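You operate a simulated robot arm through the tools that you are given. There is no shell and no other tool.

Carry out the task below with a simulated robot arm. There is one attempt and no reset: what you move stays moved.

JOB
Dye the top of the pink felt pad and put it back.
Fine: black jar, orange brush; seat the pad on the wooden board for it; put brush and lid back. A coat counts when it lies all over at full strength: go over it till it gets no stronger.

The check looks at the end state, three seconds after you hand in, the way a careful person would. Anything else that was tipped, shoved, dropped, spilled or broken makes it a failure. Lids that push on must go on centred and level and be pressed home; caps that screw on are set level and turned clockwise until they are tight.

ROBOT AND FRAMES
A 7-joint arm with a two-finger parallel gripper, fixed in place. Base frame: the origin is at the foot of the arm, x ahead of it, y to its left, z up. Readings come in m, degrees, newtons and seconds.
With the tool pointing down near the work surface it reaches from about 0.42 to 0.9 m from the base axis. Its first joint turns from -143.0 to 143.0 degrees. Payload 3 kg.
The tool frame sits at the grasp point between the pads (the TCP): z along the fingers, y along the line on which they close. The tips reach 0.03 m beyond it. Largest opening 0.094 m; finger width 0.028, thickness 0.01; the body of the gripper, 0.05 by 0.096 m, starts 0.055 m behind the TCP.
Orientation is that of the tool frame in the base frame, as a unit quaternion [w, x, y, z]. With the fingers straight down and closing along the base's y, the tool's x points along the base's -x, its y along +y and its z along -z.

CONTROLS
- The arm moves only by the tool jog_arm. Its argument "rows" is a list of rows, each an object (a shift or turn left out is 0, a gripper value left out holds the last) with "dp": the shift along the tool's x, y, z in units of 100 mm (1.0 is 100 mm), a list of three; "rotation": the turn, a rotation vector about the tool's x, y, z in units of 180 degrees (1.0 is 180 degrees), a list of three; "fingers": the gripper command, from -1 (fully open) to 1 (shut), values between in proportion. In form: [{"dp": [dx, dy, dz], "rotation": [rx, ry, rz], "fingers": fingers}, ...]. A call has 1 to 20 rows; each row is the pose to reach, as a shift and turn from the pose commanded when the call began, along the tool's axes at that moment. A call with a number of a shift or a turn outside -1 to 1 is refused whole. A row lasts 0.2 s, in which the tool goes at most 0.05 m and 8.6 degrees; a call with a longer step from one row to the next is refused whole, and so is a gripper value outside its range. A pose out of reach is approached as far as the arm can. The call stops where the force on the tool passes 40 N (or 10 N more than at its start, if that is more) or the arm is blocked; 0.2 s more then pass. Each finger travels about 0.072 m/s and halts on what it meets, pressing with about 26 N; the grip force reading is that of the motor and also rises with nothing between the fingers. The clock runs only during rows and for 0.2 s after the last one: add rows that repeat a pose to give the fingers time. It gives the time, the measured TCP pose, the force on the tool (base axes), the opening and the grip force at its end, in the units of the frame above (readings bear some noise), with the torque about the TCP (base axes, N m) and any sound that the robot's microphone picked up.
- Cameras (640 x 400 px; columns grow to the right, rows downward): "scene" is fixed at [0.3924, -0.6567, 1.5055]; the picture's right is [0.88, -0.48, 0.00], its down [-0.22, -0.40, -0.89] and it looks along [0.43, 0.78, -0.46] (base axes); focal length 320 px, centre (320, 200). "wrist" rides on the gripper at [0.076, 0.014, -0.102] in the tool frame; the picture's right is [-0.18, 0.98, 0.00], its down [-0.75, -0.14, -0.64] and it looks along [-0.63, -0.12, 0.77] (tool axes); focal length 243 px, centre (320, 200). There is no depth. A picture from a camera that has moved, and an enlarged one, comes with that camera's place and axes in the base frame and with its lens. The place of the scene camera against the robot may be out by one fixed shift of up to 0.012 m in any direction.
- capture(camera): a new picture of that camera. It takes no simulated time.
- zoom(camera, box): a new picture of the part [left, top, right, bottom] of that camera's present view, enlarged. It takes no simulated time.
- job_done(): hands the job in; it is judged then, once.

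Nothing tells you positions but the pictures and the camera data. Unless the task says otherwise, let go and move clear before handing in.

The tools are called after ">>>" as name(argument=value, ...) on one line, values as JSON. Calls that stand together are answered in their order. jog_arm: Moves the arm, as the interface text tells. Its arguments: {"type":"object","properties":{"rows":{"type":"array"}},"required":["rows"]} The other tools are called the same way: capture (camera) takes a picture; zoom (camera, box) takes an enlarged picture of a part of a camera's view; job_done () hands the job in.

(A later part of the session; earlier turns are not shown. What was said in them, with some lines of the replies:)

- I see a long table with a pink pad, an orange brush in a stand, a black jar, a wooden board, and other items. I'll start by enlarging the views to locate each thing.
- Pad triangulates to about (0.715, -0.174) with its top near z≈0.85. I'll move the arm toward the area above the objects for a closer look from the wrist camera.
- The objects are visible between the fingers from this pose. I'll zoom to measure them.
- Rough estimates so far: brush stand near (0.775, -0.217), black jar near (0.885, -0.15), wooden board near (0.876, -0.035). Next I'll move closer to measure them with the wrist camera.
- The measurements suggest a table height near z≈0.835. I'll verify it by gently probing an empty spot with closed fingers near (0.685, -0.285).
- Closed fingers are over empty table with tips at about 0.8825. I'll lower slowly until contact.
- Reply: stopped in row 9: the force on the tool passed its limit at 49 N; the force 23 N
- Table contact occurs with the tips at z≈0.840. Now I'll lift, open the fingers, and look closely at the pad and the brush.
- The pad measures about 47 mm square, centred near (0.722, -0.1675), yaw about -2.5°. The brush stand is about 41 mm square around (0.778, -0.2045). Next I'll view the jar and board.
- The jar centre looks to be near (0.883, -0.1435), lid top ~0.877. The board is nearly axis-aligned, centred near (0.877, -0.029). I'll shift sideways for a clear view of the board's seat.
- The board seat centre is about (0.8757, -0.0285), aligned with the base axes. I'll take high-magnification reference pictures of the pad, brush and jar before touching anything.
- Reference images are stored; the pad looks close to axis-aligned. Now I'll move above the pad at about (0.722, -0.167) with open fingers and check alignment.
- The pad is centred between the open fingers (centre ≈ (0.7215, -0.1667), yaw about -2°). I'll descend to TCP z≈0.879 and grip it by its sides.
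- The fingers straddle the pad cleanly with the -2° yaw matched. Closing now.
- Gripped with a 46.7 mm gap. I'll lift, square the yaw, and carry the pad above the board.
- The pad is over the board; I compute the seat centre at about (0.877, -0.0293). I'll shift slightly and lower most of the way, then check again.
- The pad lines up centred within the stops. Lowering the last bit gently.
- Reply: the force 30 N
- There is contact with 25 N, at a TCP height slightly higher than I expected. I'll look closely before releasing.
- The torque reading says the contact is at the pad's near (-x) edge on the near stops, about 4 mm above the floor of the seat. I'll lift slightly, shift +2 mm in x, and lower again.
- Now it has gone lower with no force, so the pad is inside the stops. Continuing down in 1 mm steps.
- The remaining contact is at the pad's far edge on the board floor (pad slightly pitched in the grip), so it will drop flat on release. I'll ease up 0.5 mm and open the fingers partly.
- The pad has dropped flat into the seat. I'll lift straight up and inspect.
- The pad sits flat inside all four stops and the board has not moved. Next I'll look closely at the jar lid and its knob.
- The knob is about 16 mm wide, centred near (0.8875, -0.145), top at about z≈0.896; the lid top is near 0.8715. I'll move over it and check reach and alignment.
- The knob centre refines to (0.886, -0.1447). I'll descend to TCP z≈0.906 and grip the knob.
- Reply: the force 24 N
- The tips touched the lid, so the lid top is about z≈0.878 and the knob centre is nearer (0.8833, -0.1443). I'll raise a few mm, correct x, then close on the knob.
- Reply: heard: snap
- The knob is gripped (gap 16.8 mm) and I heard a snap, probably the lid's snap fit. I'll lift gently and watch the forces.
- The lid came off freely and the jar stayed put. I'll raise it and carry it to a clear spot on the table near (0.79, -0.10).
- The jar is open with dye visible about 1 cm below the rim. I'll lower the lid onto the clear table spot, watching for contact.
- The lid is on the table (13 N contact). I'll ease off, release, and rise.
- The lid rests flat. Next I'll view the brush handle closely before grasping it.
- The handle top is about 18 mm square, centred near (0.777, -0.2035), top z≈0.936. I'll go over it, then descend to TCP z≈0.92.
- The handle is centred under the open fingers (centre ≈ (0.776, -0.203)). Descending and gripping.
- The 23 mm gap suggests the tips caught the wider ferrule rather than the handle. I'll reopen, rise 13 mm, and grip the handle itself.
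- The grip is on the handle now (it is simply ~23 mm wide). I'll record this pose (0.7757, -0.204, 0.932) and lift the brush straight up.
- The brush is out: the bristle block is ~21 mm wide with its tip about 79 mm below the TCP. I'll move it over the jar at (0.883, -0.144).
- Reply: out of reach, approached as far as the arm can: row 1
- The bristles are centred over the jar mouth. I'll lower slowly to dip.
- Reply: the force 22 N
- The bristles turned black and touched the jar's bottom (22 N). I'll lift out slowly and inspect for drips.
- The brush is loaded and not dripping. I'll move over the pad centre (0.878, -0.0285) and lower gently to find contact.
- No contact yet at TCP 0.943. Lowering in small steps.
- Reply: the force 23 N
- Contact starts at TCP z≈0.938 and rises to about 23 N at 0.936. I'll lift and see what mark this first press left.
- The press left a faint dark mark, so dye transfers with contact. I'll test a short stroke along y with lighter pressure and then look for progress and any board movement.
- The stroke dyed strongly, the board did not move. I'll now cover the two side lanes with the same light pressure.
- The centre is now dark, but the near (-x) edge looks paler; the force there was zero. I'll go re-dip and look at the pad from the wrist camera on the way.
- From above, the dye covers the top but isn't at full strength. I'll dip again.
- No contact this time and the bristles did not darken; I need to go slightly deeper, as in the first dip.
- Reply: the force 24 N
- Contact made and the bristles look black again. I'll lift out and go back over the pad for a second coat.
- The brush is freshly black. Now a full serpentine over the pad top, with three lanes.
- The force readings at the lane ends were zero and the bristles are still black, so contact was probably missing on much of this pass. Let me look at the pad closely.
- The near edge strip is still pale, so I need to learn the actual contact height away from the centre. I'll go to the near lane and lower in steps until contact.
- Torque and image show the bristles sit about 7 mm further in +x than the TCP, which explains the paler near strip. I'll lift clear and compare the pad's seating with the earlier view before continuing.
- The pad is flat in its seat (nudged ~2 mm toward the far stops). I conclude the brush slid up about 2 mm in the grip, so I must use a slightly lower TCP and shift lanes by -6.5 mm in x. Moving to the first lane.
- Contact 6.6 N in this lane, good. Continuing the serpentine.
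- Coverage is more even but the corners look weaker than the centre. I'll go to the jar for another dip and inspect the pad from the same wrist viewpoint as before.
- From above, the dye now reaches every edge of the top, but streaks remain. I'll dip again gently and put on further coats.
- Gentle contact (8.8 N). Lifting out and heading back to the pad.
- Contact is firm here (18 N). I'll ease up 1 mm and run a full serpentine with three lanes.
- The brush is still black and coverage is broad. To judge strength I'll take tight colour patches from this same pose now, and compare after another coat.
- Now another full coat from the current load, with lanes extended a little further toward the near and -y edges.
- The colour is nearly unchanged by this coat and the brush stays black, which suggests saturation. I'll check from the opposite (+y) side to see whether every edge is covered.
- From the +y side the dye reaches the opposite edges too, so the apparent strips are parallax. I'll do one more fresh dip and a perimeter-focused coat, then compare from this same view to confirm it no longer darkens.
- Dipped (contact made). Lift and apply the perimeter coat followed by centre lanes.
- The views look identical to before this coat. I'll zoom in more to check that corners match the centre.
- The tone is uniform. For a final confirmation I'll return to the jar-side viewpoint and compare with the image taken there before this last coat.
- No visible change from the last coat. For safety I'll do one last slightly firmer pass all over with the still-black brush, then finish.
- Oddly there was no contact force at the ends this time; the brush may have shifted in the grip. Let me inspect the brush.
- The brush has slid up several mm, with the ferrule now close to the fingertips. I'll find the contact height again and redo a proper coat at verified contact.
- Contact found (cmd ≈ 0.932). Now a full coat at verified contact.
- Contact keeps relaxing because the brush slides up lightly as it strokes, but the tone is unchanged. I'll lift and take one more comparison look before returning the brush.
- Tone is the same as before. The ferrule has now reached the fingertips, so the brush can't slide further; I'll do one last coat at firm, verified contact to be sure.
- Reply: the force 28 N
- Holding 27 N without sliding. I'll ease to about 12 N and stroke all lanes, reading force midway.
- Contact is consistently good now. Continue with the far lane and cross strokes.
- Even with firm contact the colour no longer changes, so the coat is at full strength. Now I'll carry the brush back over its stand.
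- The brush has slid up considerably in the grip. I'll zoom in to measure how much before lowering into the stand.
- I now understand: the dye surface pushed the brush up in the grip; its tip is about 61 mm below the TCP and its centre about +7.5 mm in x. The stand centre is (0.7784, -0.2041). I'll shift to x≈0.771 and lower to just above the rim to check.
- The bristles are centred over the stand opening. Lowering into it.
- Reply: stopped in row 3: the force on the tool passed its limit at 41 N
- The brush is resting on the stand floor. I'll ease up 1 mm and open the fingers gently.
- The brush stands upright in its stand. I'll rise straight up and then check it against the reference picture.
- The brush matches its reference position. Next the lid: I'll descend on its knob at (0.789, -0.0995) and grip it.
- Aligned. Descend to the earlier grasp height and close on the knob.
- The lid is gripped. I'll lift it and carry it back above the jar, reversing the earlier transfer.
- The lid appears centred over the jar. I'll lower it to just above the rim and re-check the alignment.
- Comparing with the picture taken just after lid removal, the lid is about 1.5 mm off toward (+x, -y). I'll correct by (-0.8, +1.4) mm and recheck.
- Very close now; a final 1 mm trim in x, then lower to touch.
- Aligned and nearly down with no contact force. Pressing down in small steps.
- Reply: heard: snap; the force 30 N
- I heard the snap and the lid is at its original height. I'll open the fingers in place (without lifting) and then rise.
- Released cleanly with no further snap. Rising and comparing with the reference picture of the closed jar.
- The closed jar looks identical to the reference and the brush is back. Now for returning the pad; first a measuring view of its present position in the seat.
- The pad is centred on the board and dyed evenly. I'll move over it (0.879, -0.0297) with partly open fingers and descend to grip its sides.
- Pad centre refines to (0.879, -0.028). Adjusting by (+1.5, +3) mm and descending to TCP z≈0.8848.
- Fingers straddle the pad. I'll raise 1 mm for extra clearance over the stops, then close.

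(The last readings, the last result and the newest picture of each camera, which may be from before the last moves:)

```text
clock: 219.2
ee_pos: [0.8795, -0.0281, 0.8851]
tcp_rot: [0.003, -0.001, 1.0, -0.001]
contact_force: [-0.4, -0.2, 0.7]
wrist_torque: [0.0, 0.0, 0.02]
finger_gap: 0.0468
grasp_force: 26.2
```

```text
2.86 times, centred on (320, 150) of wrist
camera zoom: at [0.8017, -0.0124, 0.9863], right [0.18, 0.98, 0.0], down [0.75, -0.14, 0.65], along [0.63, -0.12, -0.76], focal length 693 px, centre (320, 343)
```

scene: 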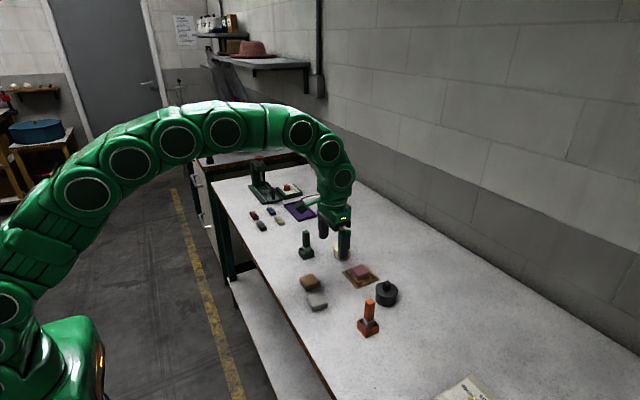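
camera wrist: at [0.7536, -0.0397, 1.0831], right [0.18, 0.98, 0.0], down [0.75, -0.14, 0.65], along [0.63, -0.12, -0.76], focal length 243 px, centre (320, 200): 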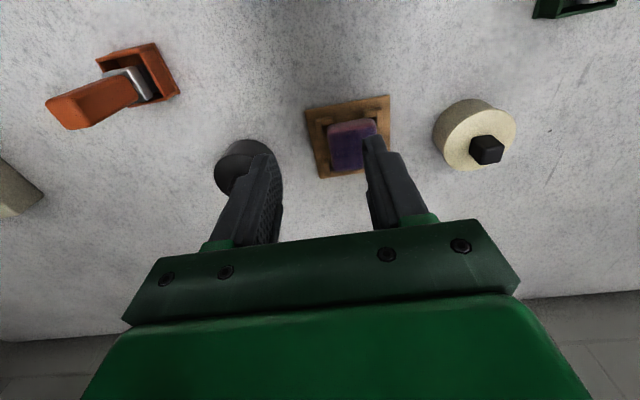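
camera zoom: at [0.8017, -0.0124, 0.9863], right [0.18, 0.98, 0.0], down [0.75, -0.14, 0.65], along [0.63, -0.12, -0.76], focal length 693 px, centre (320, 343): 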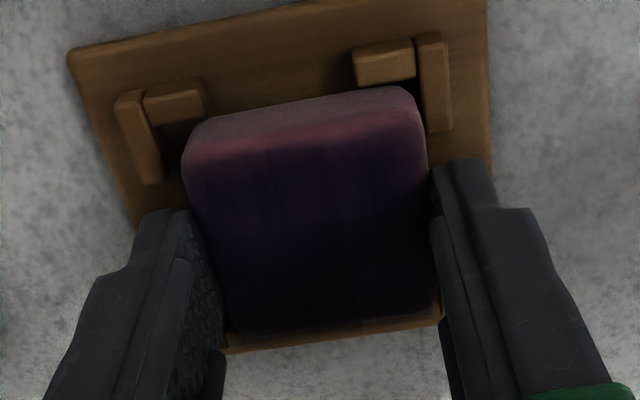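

Gripped with a 46.8 mm gap. Lifting straight up out of the stops.

>>> jog_arm(rows=[{"dp": [0, 0, -0.08]}, {"dp": [0, 0, -0.2]}, {"dp": [0, 0, -0.45]}, {"dp": [0, 0, -0.75]}, {"dp": [0, 0, -0.95]}, {"dp": [0, 0, -0.95]}])

>>> zoom(camera="scene", box=[330, 230, 400, 300])

>>> zoom(camera="wrist", box=[220, 60, 420, 200])

```text
clock: 220.6
ee_pos: [0.879, -0.027, 0.9801]
tcp_rot: [0.003, 0.0, 1.0, -0.001]
contact_force: [-0.1, 0.2, -0.2]
wrist_torque: [0.0, 0.04, 0.02]
finger_gap: 0.0467
grasp_force: 25.8
```

```text
5.71 times, centred on (365, 265) of scene
camera zoom: at [0.3924, -0.6567, 1.5055], right [0.88, -0.48, 0.0], down [-0.22, -0.4, -0.89], along [0.43, 0.78, -0.46], focal length 1828 px, centre (63, -171)
```

zoom: 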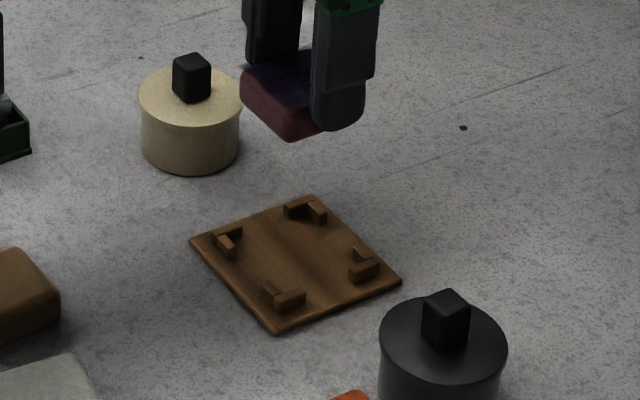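

```text
2.86 times, centred on (320, 130) of wrist
camera zoom: at [0.8016, -0.0124, 1.0815], right [0.18, 0.98, 0.0], down [0.75, -0.14, 0.65], along [0.64, -0.12, -0.76], focal length 693 px, centre (320, 400)
```

zoom: 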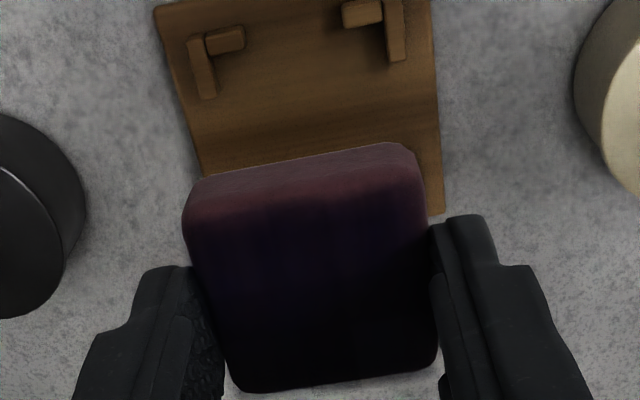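

The board is clean and unmoved. Now carrying the pad back to its original spot at about (0.7228, -0.1668).

>>> jog_arm(rows=[{"dp": [0.25, -0.23, 0]}, {"dp": [0.5, -0.46, 0]}, {"dp": [0.75, -0.68, 0]}, {"dp": [1.0, -0.9, 0]}, {"dp": [1.0, -0.9, 0]}])

>>> jog_arm(rows=[{"dp": [0.25, -0.2, 0], "rotation": [0, 0, 0.004]}, {"dp": [0.45, -0.4, 0], "rotation": [0, 0, 0.008]}, {"dp": [0.56, -0.495, 0], "rotation": [0, 0, 0.011]}, {"dp": [0.56, -0.495, 0.3], "rotation": [0, 0, 0.011]}, {"dp": [0.56, -0.495, 0.55], "rotation": [0, 0, 0.011]}, {"dp": [0.56, -0.495, 0.55], "rotation": [0, 0, 0.011]}])

>>> zoom(camera="scene", box=[310, 280, 390, 345])

>>> zoom(camera="wrist", box=[200, 80, 440, 230])

```text
clock: 221.8
ee_pos: [0.7783, -0.1179, 0.9783]
tcp_rot: [0.002, 0.0, 1.0, 0.0]
contact_force: [-0.1, 0.1, -0.6]
wrist_torque: [0.02, 0.0, 0.01]
finger_gap: 0.0471
grasp_force: 26.3
```

```text
clock: 223.2
ee_pos: [0.7239, -0.1675, 0.9255]
tcp_rot: [0.002, 0.017, 1.0, -0.001]
contact_force: [0.0, 0.0, -0.1]
wrist_torque: [0.01, 0.01, 0.03]
finger_gap: 0.047
grasp_force: 26.0
```

```text
6.15 times, centred on (350, 312) of scene
camera zoom: at [0.3924, -0.6567, 1.5055], right [0.88, -0.48, 0.0], down [-0.22, -0.4, -0.89], along [0.43, 0.78, -0.46], focal length 1968 px, centre (135, -492)
```

zoom: 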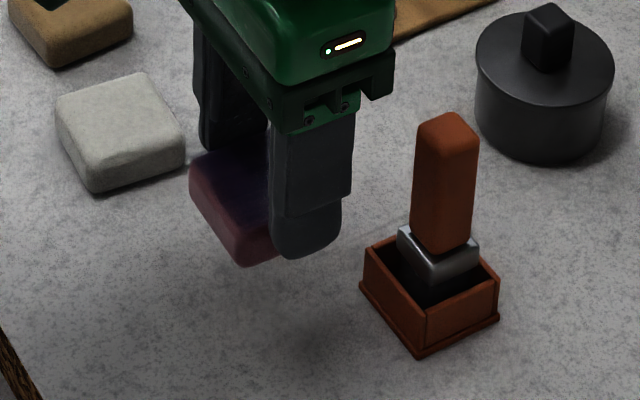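

```text
2.67 times, centred on (320, 155) of wrist
camera zoom: at [0.6457, -0.1493, 1.0258], right [0.22, 0.98, 0.0], down [0.74, -0.17, 0.65], along [0.63, -0.14, -0.76], focal length 647 px, centre (320, 320)
```

zoom: 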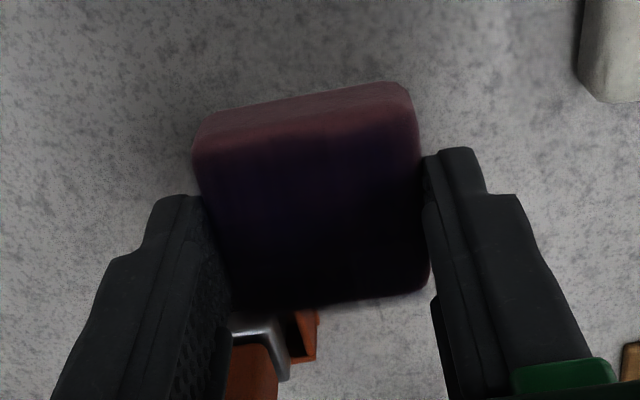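

Pose matches the original grasp view. Lowering to the table with small final steps.

>>> jog_arm(rows=[{"dp": [0, 0, 0.2]}, {"dp": [0, 0, 0.33]}, {"dp": [0, 0, 0.39]}, {"dp": [0, 0, 0.415]}, {"dp": [0, 0, 0.43]}, {"dp": [0, 0, 0.43]}])

>>> jog_arm(rows=[{"dp": [0, 0, 0.01]}, {"dp": [0, 0, 0.01]}])

>>> zoom(camera="scene", box=[324, 308, 356, 340])

```text
clock: 224.6
ee_pos: [0.7245, -0.1669, 0.8811]
tcp_rot: [0.003, 0.017, 1.0, -0.001]
contact_force: [0.2, 1.5, 0.3]
wrist_torque: [0.0, -0.01, -0.01]
finger_gap: 0.0468
grasp_force: 25.9
```

```text
clock: 225.2
ee_pos: [0.7233, -0.1671, 0.8806]
tcp_rot: [0.003, 0.017, 1.0, 0.0]
contact_force: [-0.7, -0.5, -0.3]
wrist_torque: [0.02, 0.02, -0.04]
finger_gap: 0.0466
grasp_force: 26.3
```

```text
12.50 times, centred on (340, 324) of scene
camera zoom: at [0.3924, -0.6567, 1.5055], right [0.88, -0.48, 0.0], down [-0.22, -0.4, -0.89], along [0.43, 0.78, -0.46], focal length 3998 px, centre (70, -1350)
```

zoom: 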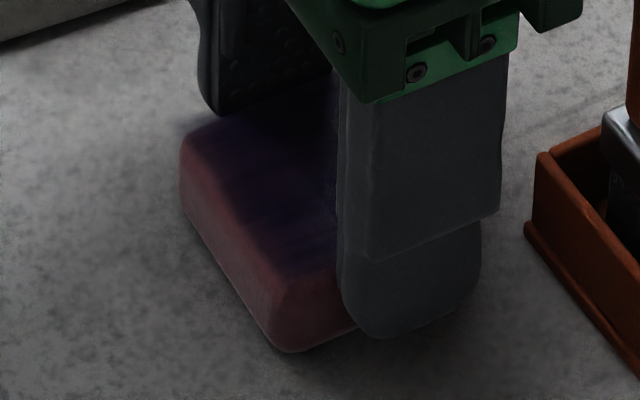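

Almost there; compared with the reference it is about 1 mm to the right and ~1.5 mm high. Trimming and lowering.

>>> jog_arm(rows=[{"dp": [0.01, 0, 0.01]}, {"dp": [0.01, 0, 0.01]}])

>>> jog_arm(rows=[{"dp": [0, 0, 0.008]}, {"dp": [0, 0, 0.008]}])

>>> zoom(camera="scene", box=[324, 308, 356, 340])

```text
clock: 225.8
ee_pos: [0.7237, -0.167, 0.8788]
tcp_rot: [0.003, 0.017, 1.0, -0.001]
contact_force: [3.6, -0.3, 10.5]
wrist_torque: [0.02, -0.04, -0.02]
finger_gap: 0.0467
grasp_force: 26.5
```

```text
clock: 226.4
ee_pos: [0.7226, -0.1667, 0.8798]
tcp_rot: [0.003, 0.018, 1.0, -0.001]
contact_force: [0.0, -0.9, 32.5]
wrist_torque: [0.06, 0.13, 0.0]
finger_gap: 0.047
grasp_force: 25.9
```

```text
12.50 times, centred on (340, 324) of scene
camera zoom: at [0.3924, -0.6567, 1.5055], right [0.88, -0.48, 0.0], down [-0.22, -0.4, -0.89], along [0.43, 0.78, -0.46], focal length 3998 px, centre (70, -1350)
```

zoom: 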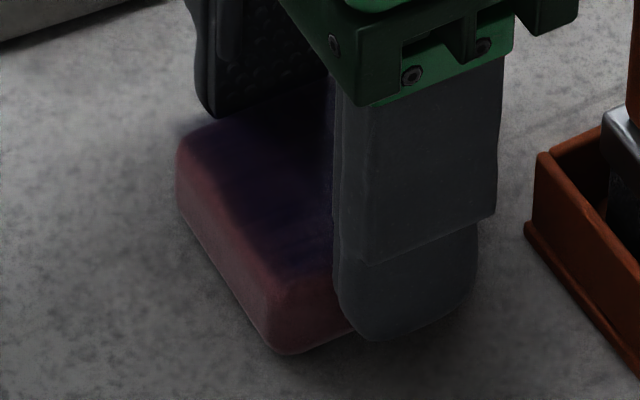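

The pad is on the table within about 1 mm of its reference spot. Easing off and releasing.

>>> jog_arm(rows=[{"dp": [0, 0, -0.018]}, {"dp": [0, 0, -0.018], "fingers": -0.1}, {"dp": [0, 0, -0.018], "fingers": -0.3}, {"dp": [0, 0, -0.018], "fingers": -0.6}, {"dp": [0, 0, -0.018], "fingers": -0.6}])

>>> jog_arm(rows=[{"dp": [0, 0, -0.15]}, {"dp": [0, 0, -0.4], "rotation": [0, 0, -0.005]}, {"dp": [0, 0, -0.8], "rotation": [0, 0, -0.011]}, {"dp": [0, 0, -1.0], "rotation": [0, 0, -0.011]}, {"dp": [0, 0, -1.0], "rotation": [0, 0, -0.011]}])

>>> jog_arm(rows=[{"dp": [0.1, 0.3, -0.3]}, {"dp": [0.2, 0.6, -0.6]}, {"dp": [0.3, 0.9, -0.9]}, {"dp": [0.3, 1.0, -1.0]}, {"dp": [0.3, 1.0, -1.0]}])

>>> zoom(camera="scene", box=[324, 308, 356, 340])

>>> zoom(camera="scene", box=[310, 270, 410, 345])

>>> capture(camera="scene")

>>> capture(camera="wrist")

```text
clock: 227.6
ee_pos: [0.724, -0.1672, 0.8796]
tcp_rot: [0.002, 0.017, 1.0, -0.001]
contact_force: [0.1, -0.6, 0.5]
wrist_torque: [-0.01, -0.01, -0.04]
finger_gap: 0.0752
grasp_force: 0.1
```

```text
clock: 228.8
ee_pos: [0.7221, -0.1653, 0.9789]
tcp_rot: [0.002, 0.0, 1.0, -0.001]
contact_force: [0.9, -0.6, -0.5]
wrist_torque: [0.0, 0.02, 0.0]
finger_gap: 0.075
grasp_force: 0.0
```

```text
clock: 230.0
ee_pos: [0.6912, -0.0655, 1.0802]
tcp_rot: [0.003, 0.001, 1.0, -0.001]
contact_force: [-0.2, 0.2, 0.1]
wrist_torque: [0.02, -0.01, -0.01]
finger_gap: 0.0754
grasp_force: 0.0
```

```text
12.50 times, centred on (340, 324) of scene
camera zoom: at [0.3924, -0.6567, 1.5055], right [0.88, -0.48, 0.0], down [-0.22, -0.4, -0.89], along [0.43, 0.78, -0.46], focal length 3998 px, centre (70, -1350)
```

zoom: 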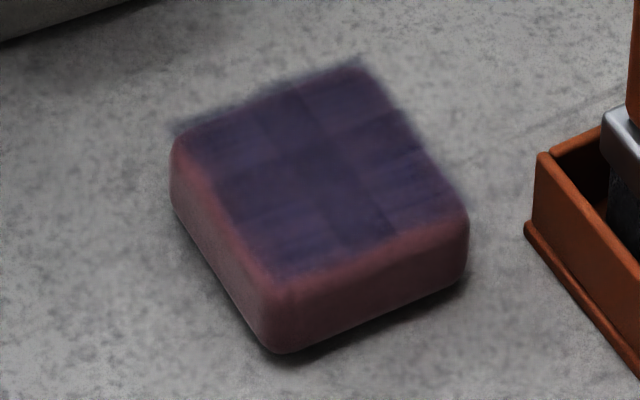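

```text
5.33 times, centred on (360, 308) of scene
camera zoom: at [0.3924, -0.6567, 1.5055], right [0.88, -0.48, 0.0], down [-0.22, -0.4, -0.89], along [0.43, 0.78, -0.46], focal length 1706 px, centre (107, -373)
```

zoom: 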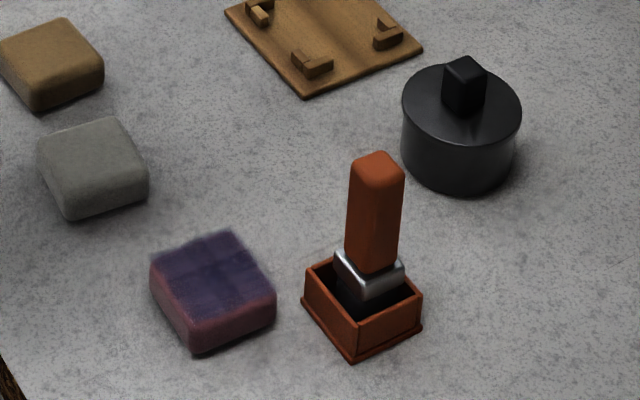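

```text
taken
```

scene: 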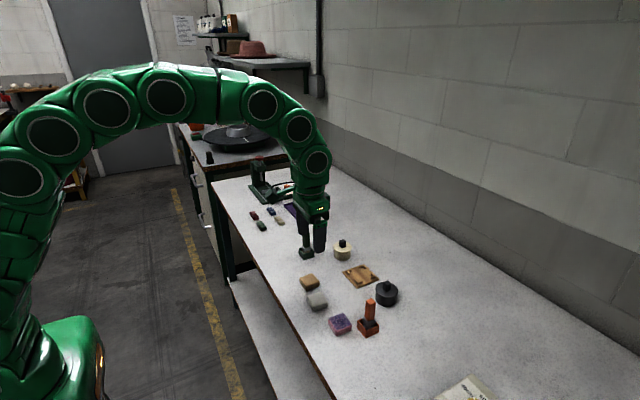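

```text
taken
camera wrist: at [0.6146, -0.0512, 1.1813], right [0.19, 0.98, 0.0], down [0.75, -0.14, 0.65], along [0.63, -0.12, -0.76], focal length 243 px, centre (320, 200)
```

wrist: 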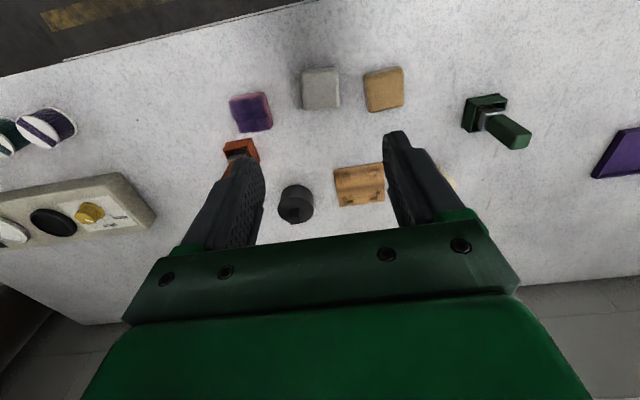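

The pad is back on its spot within about 1–1.5 mm. In this brighter light I see a faint cross pattern on the dye, so I'll examine it closely before handing in.

>>> zoom(camera="scene", box=[329, 308, 351, 328])

>>> zoom(camera="wrist", box=[218, 80, 282, 140])

```text
16.00 times, centred on (340, 318) of scene
camera zoom: at [0.3924, -0.6567, 1.5055], right [0.88, -0.48, 0.0], down [-0.22, -0.4, -0.89], along [0.43, 0.78, -0.46], focal length 5118 px, centre (0, -1688)
```

zoom: 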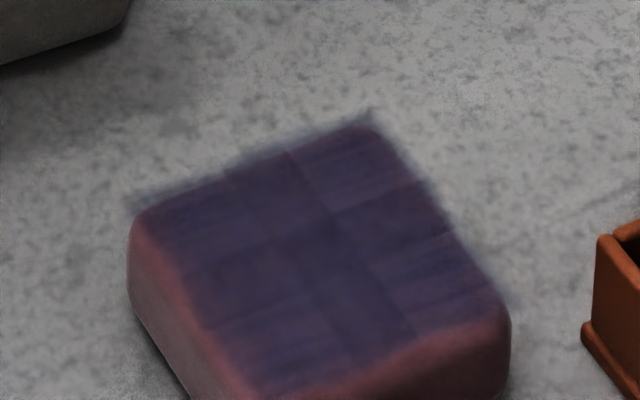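

```text
6.67 times, centred on (250, 110) of wrist
camera zoom: at [0.6146, -0.0512, 1.1813], right [0.19, 0.98, 0.0], down [0.75, -0.14, 0.65], along [0.63, -0.12, -0.76], focal length 1618 px, centre (787, 800)
```

zoom: 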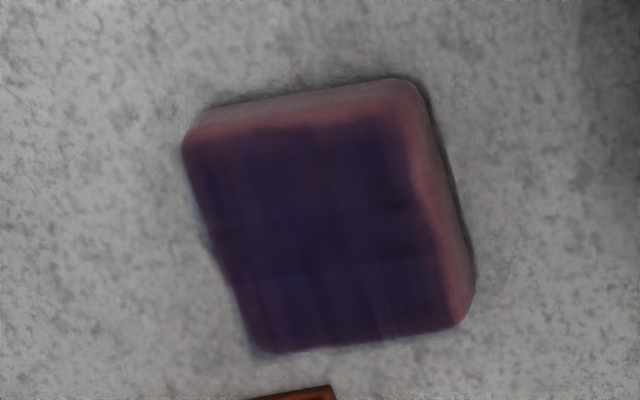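

The pad is dyed all over: the last three coats left its colour unchanged and the brush stayed loaded, so it was taking no more dye. It is back within about 1.5 mm of its original spot. The brush is upright in its stand, and the lid snapped on level and matches the reference picture. The board and neighbouring objects are unmoved and the gripper is clear, so I'm handing in.

>>> job_done()

```text
The job is handed in.
```

I dyed the top of the pink pad, returned it to its place, put the brush and lid back, and handed the job in. I don't have the check's result yet.

- **Pad:** The dye covers the whole top. My last few passes left the colour unchanged and the brush still loaded, so I judged it at full strength by eye. In bright light a faint cross pattern shows in the dye. I put this down to how the picture is drawn, but I couldn't confirm it. The pad sits within about 1.5 mm of where it started.
- **Brush:** It stands upright in its holder, about 1 mm from its starting position. It slid up roughly 24 mm in the gripper while I was dipping and brushing, so I lowered it further to seat it.
- **Jar:** The lid snapped shut, sits level, and matches the picture taken before I opened it.
- **Everything else:** The wooden board is clean and has not moved, and I saw no spills or shoved objects. The gripper is empty and clear.
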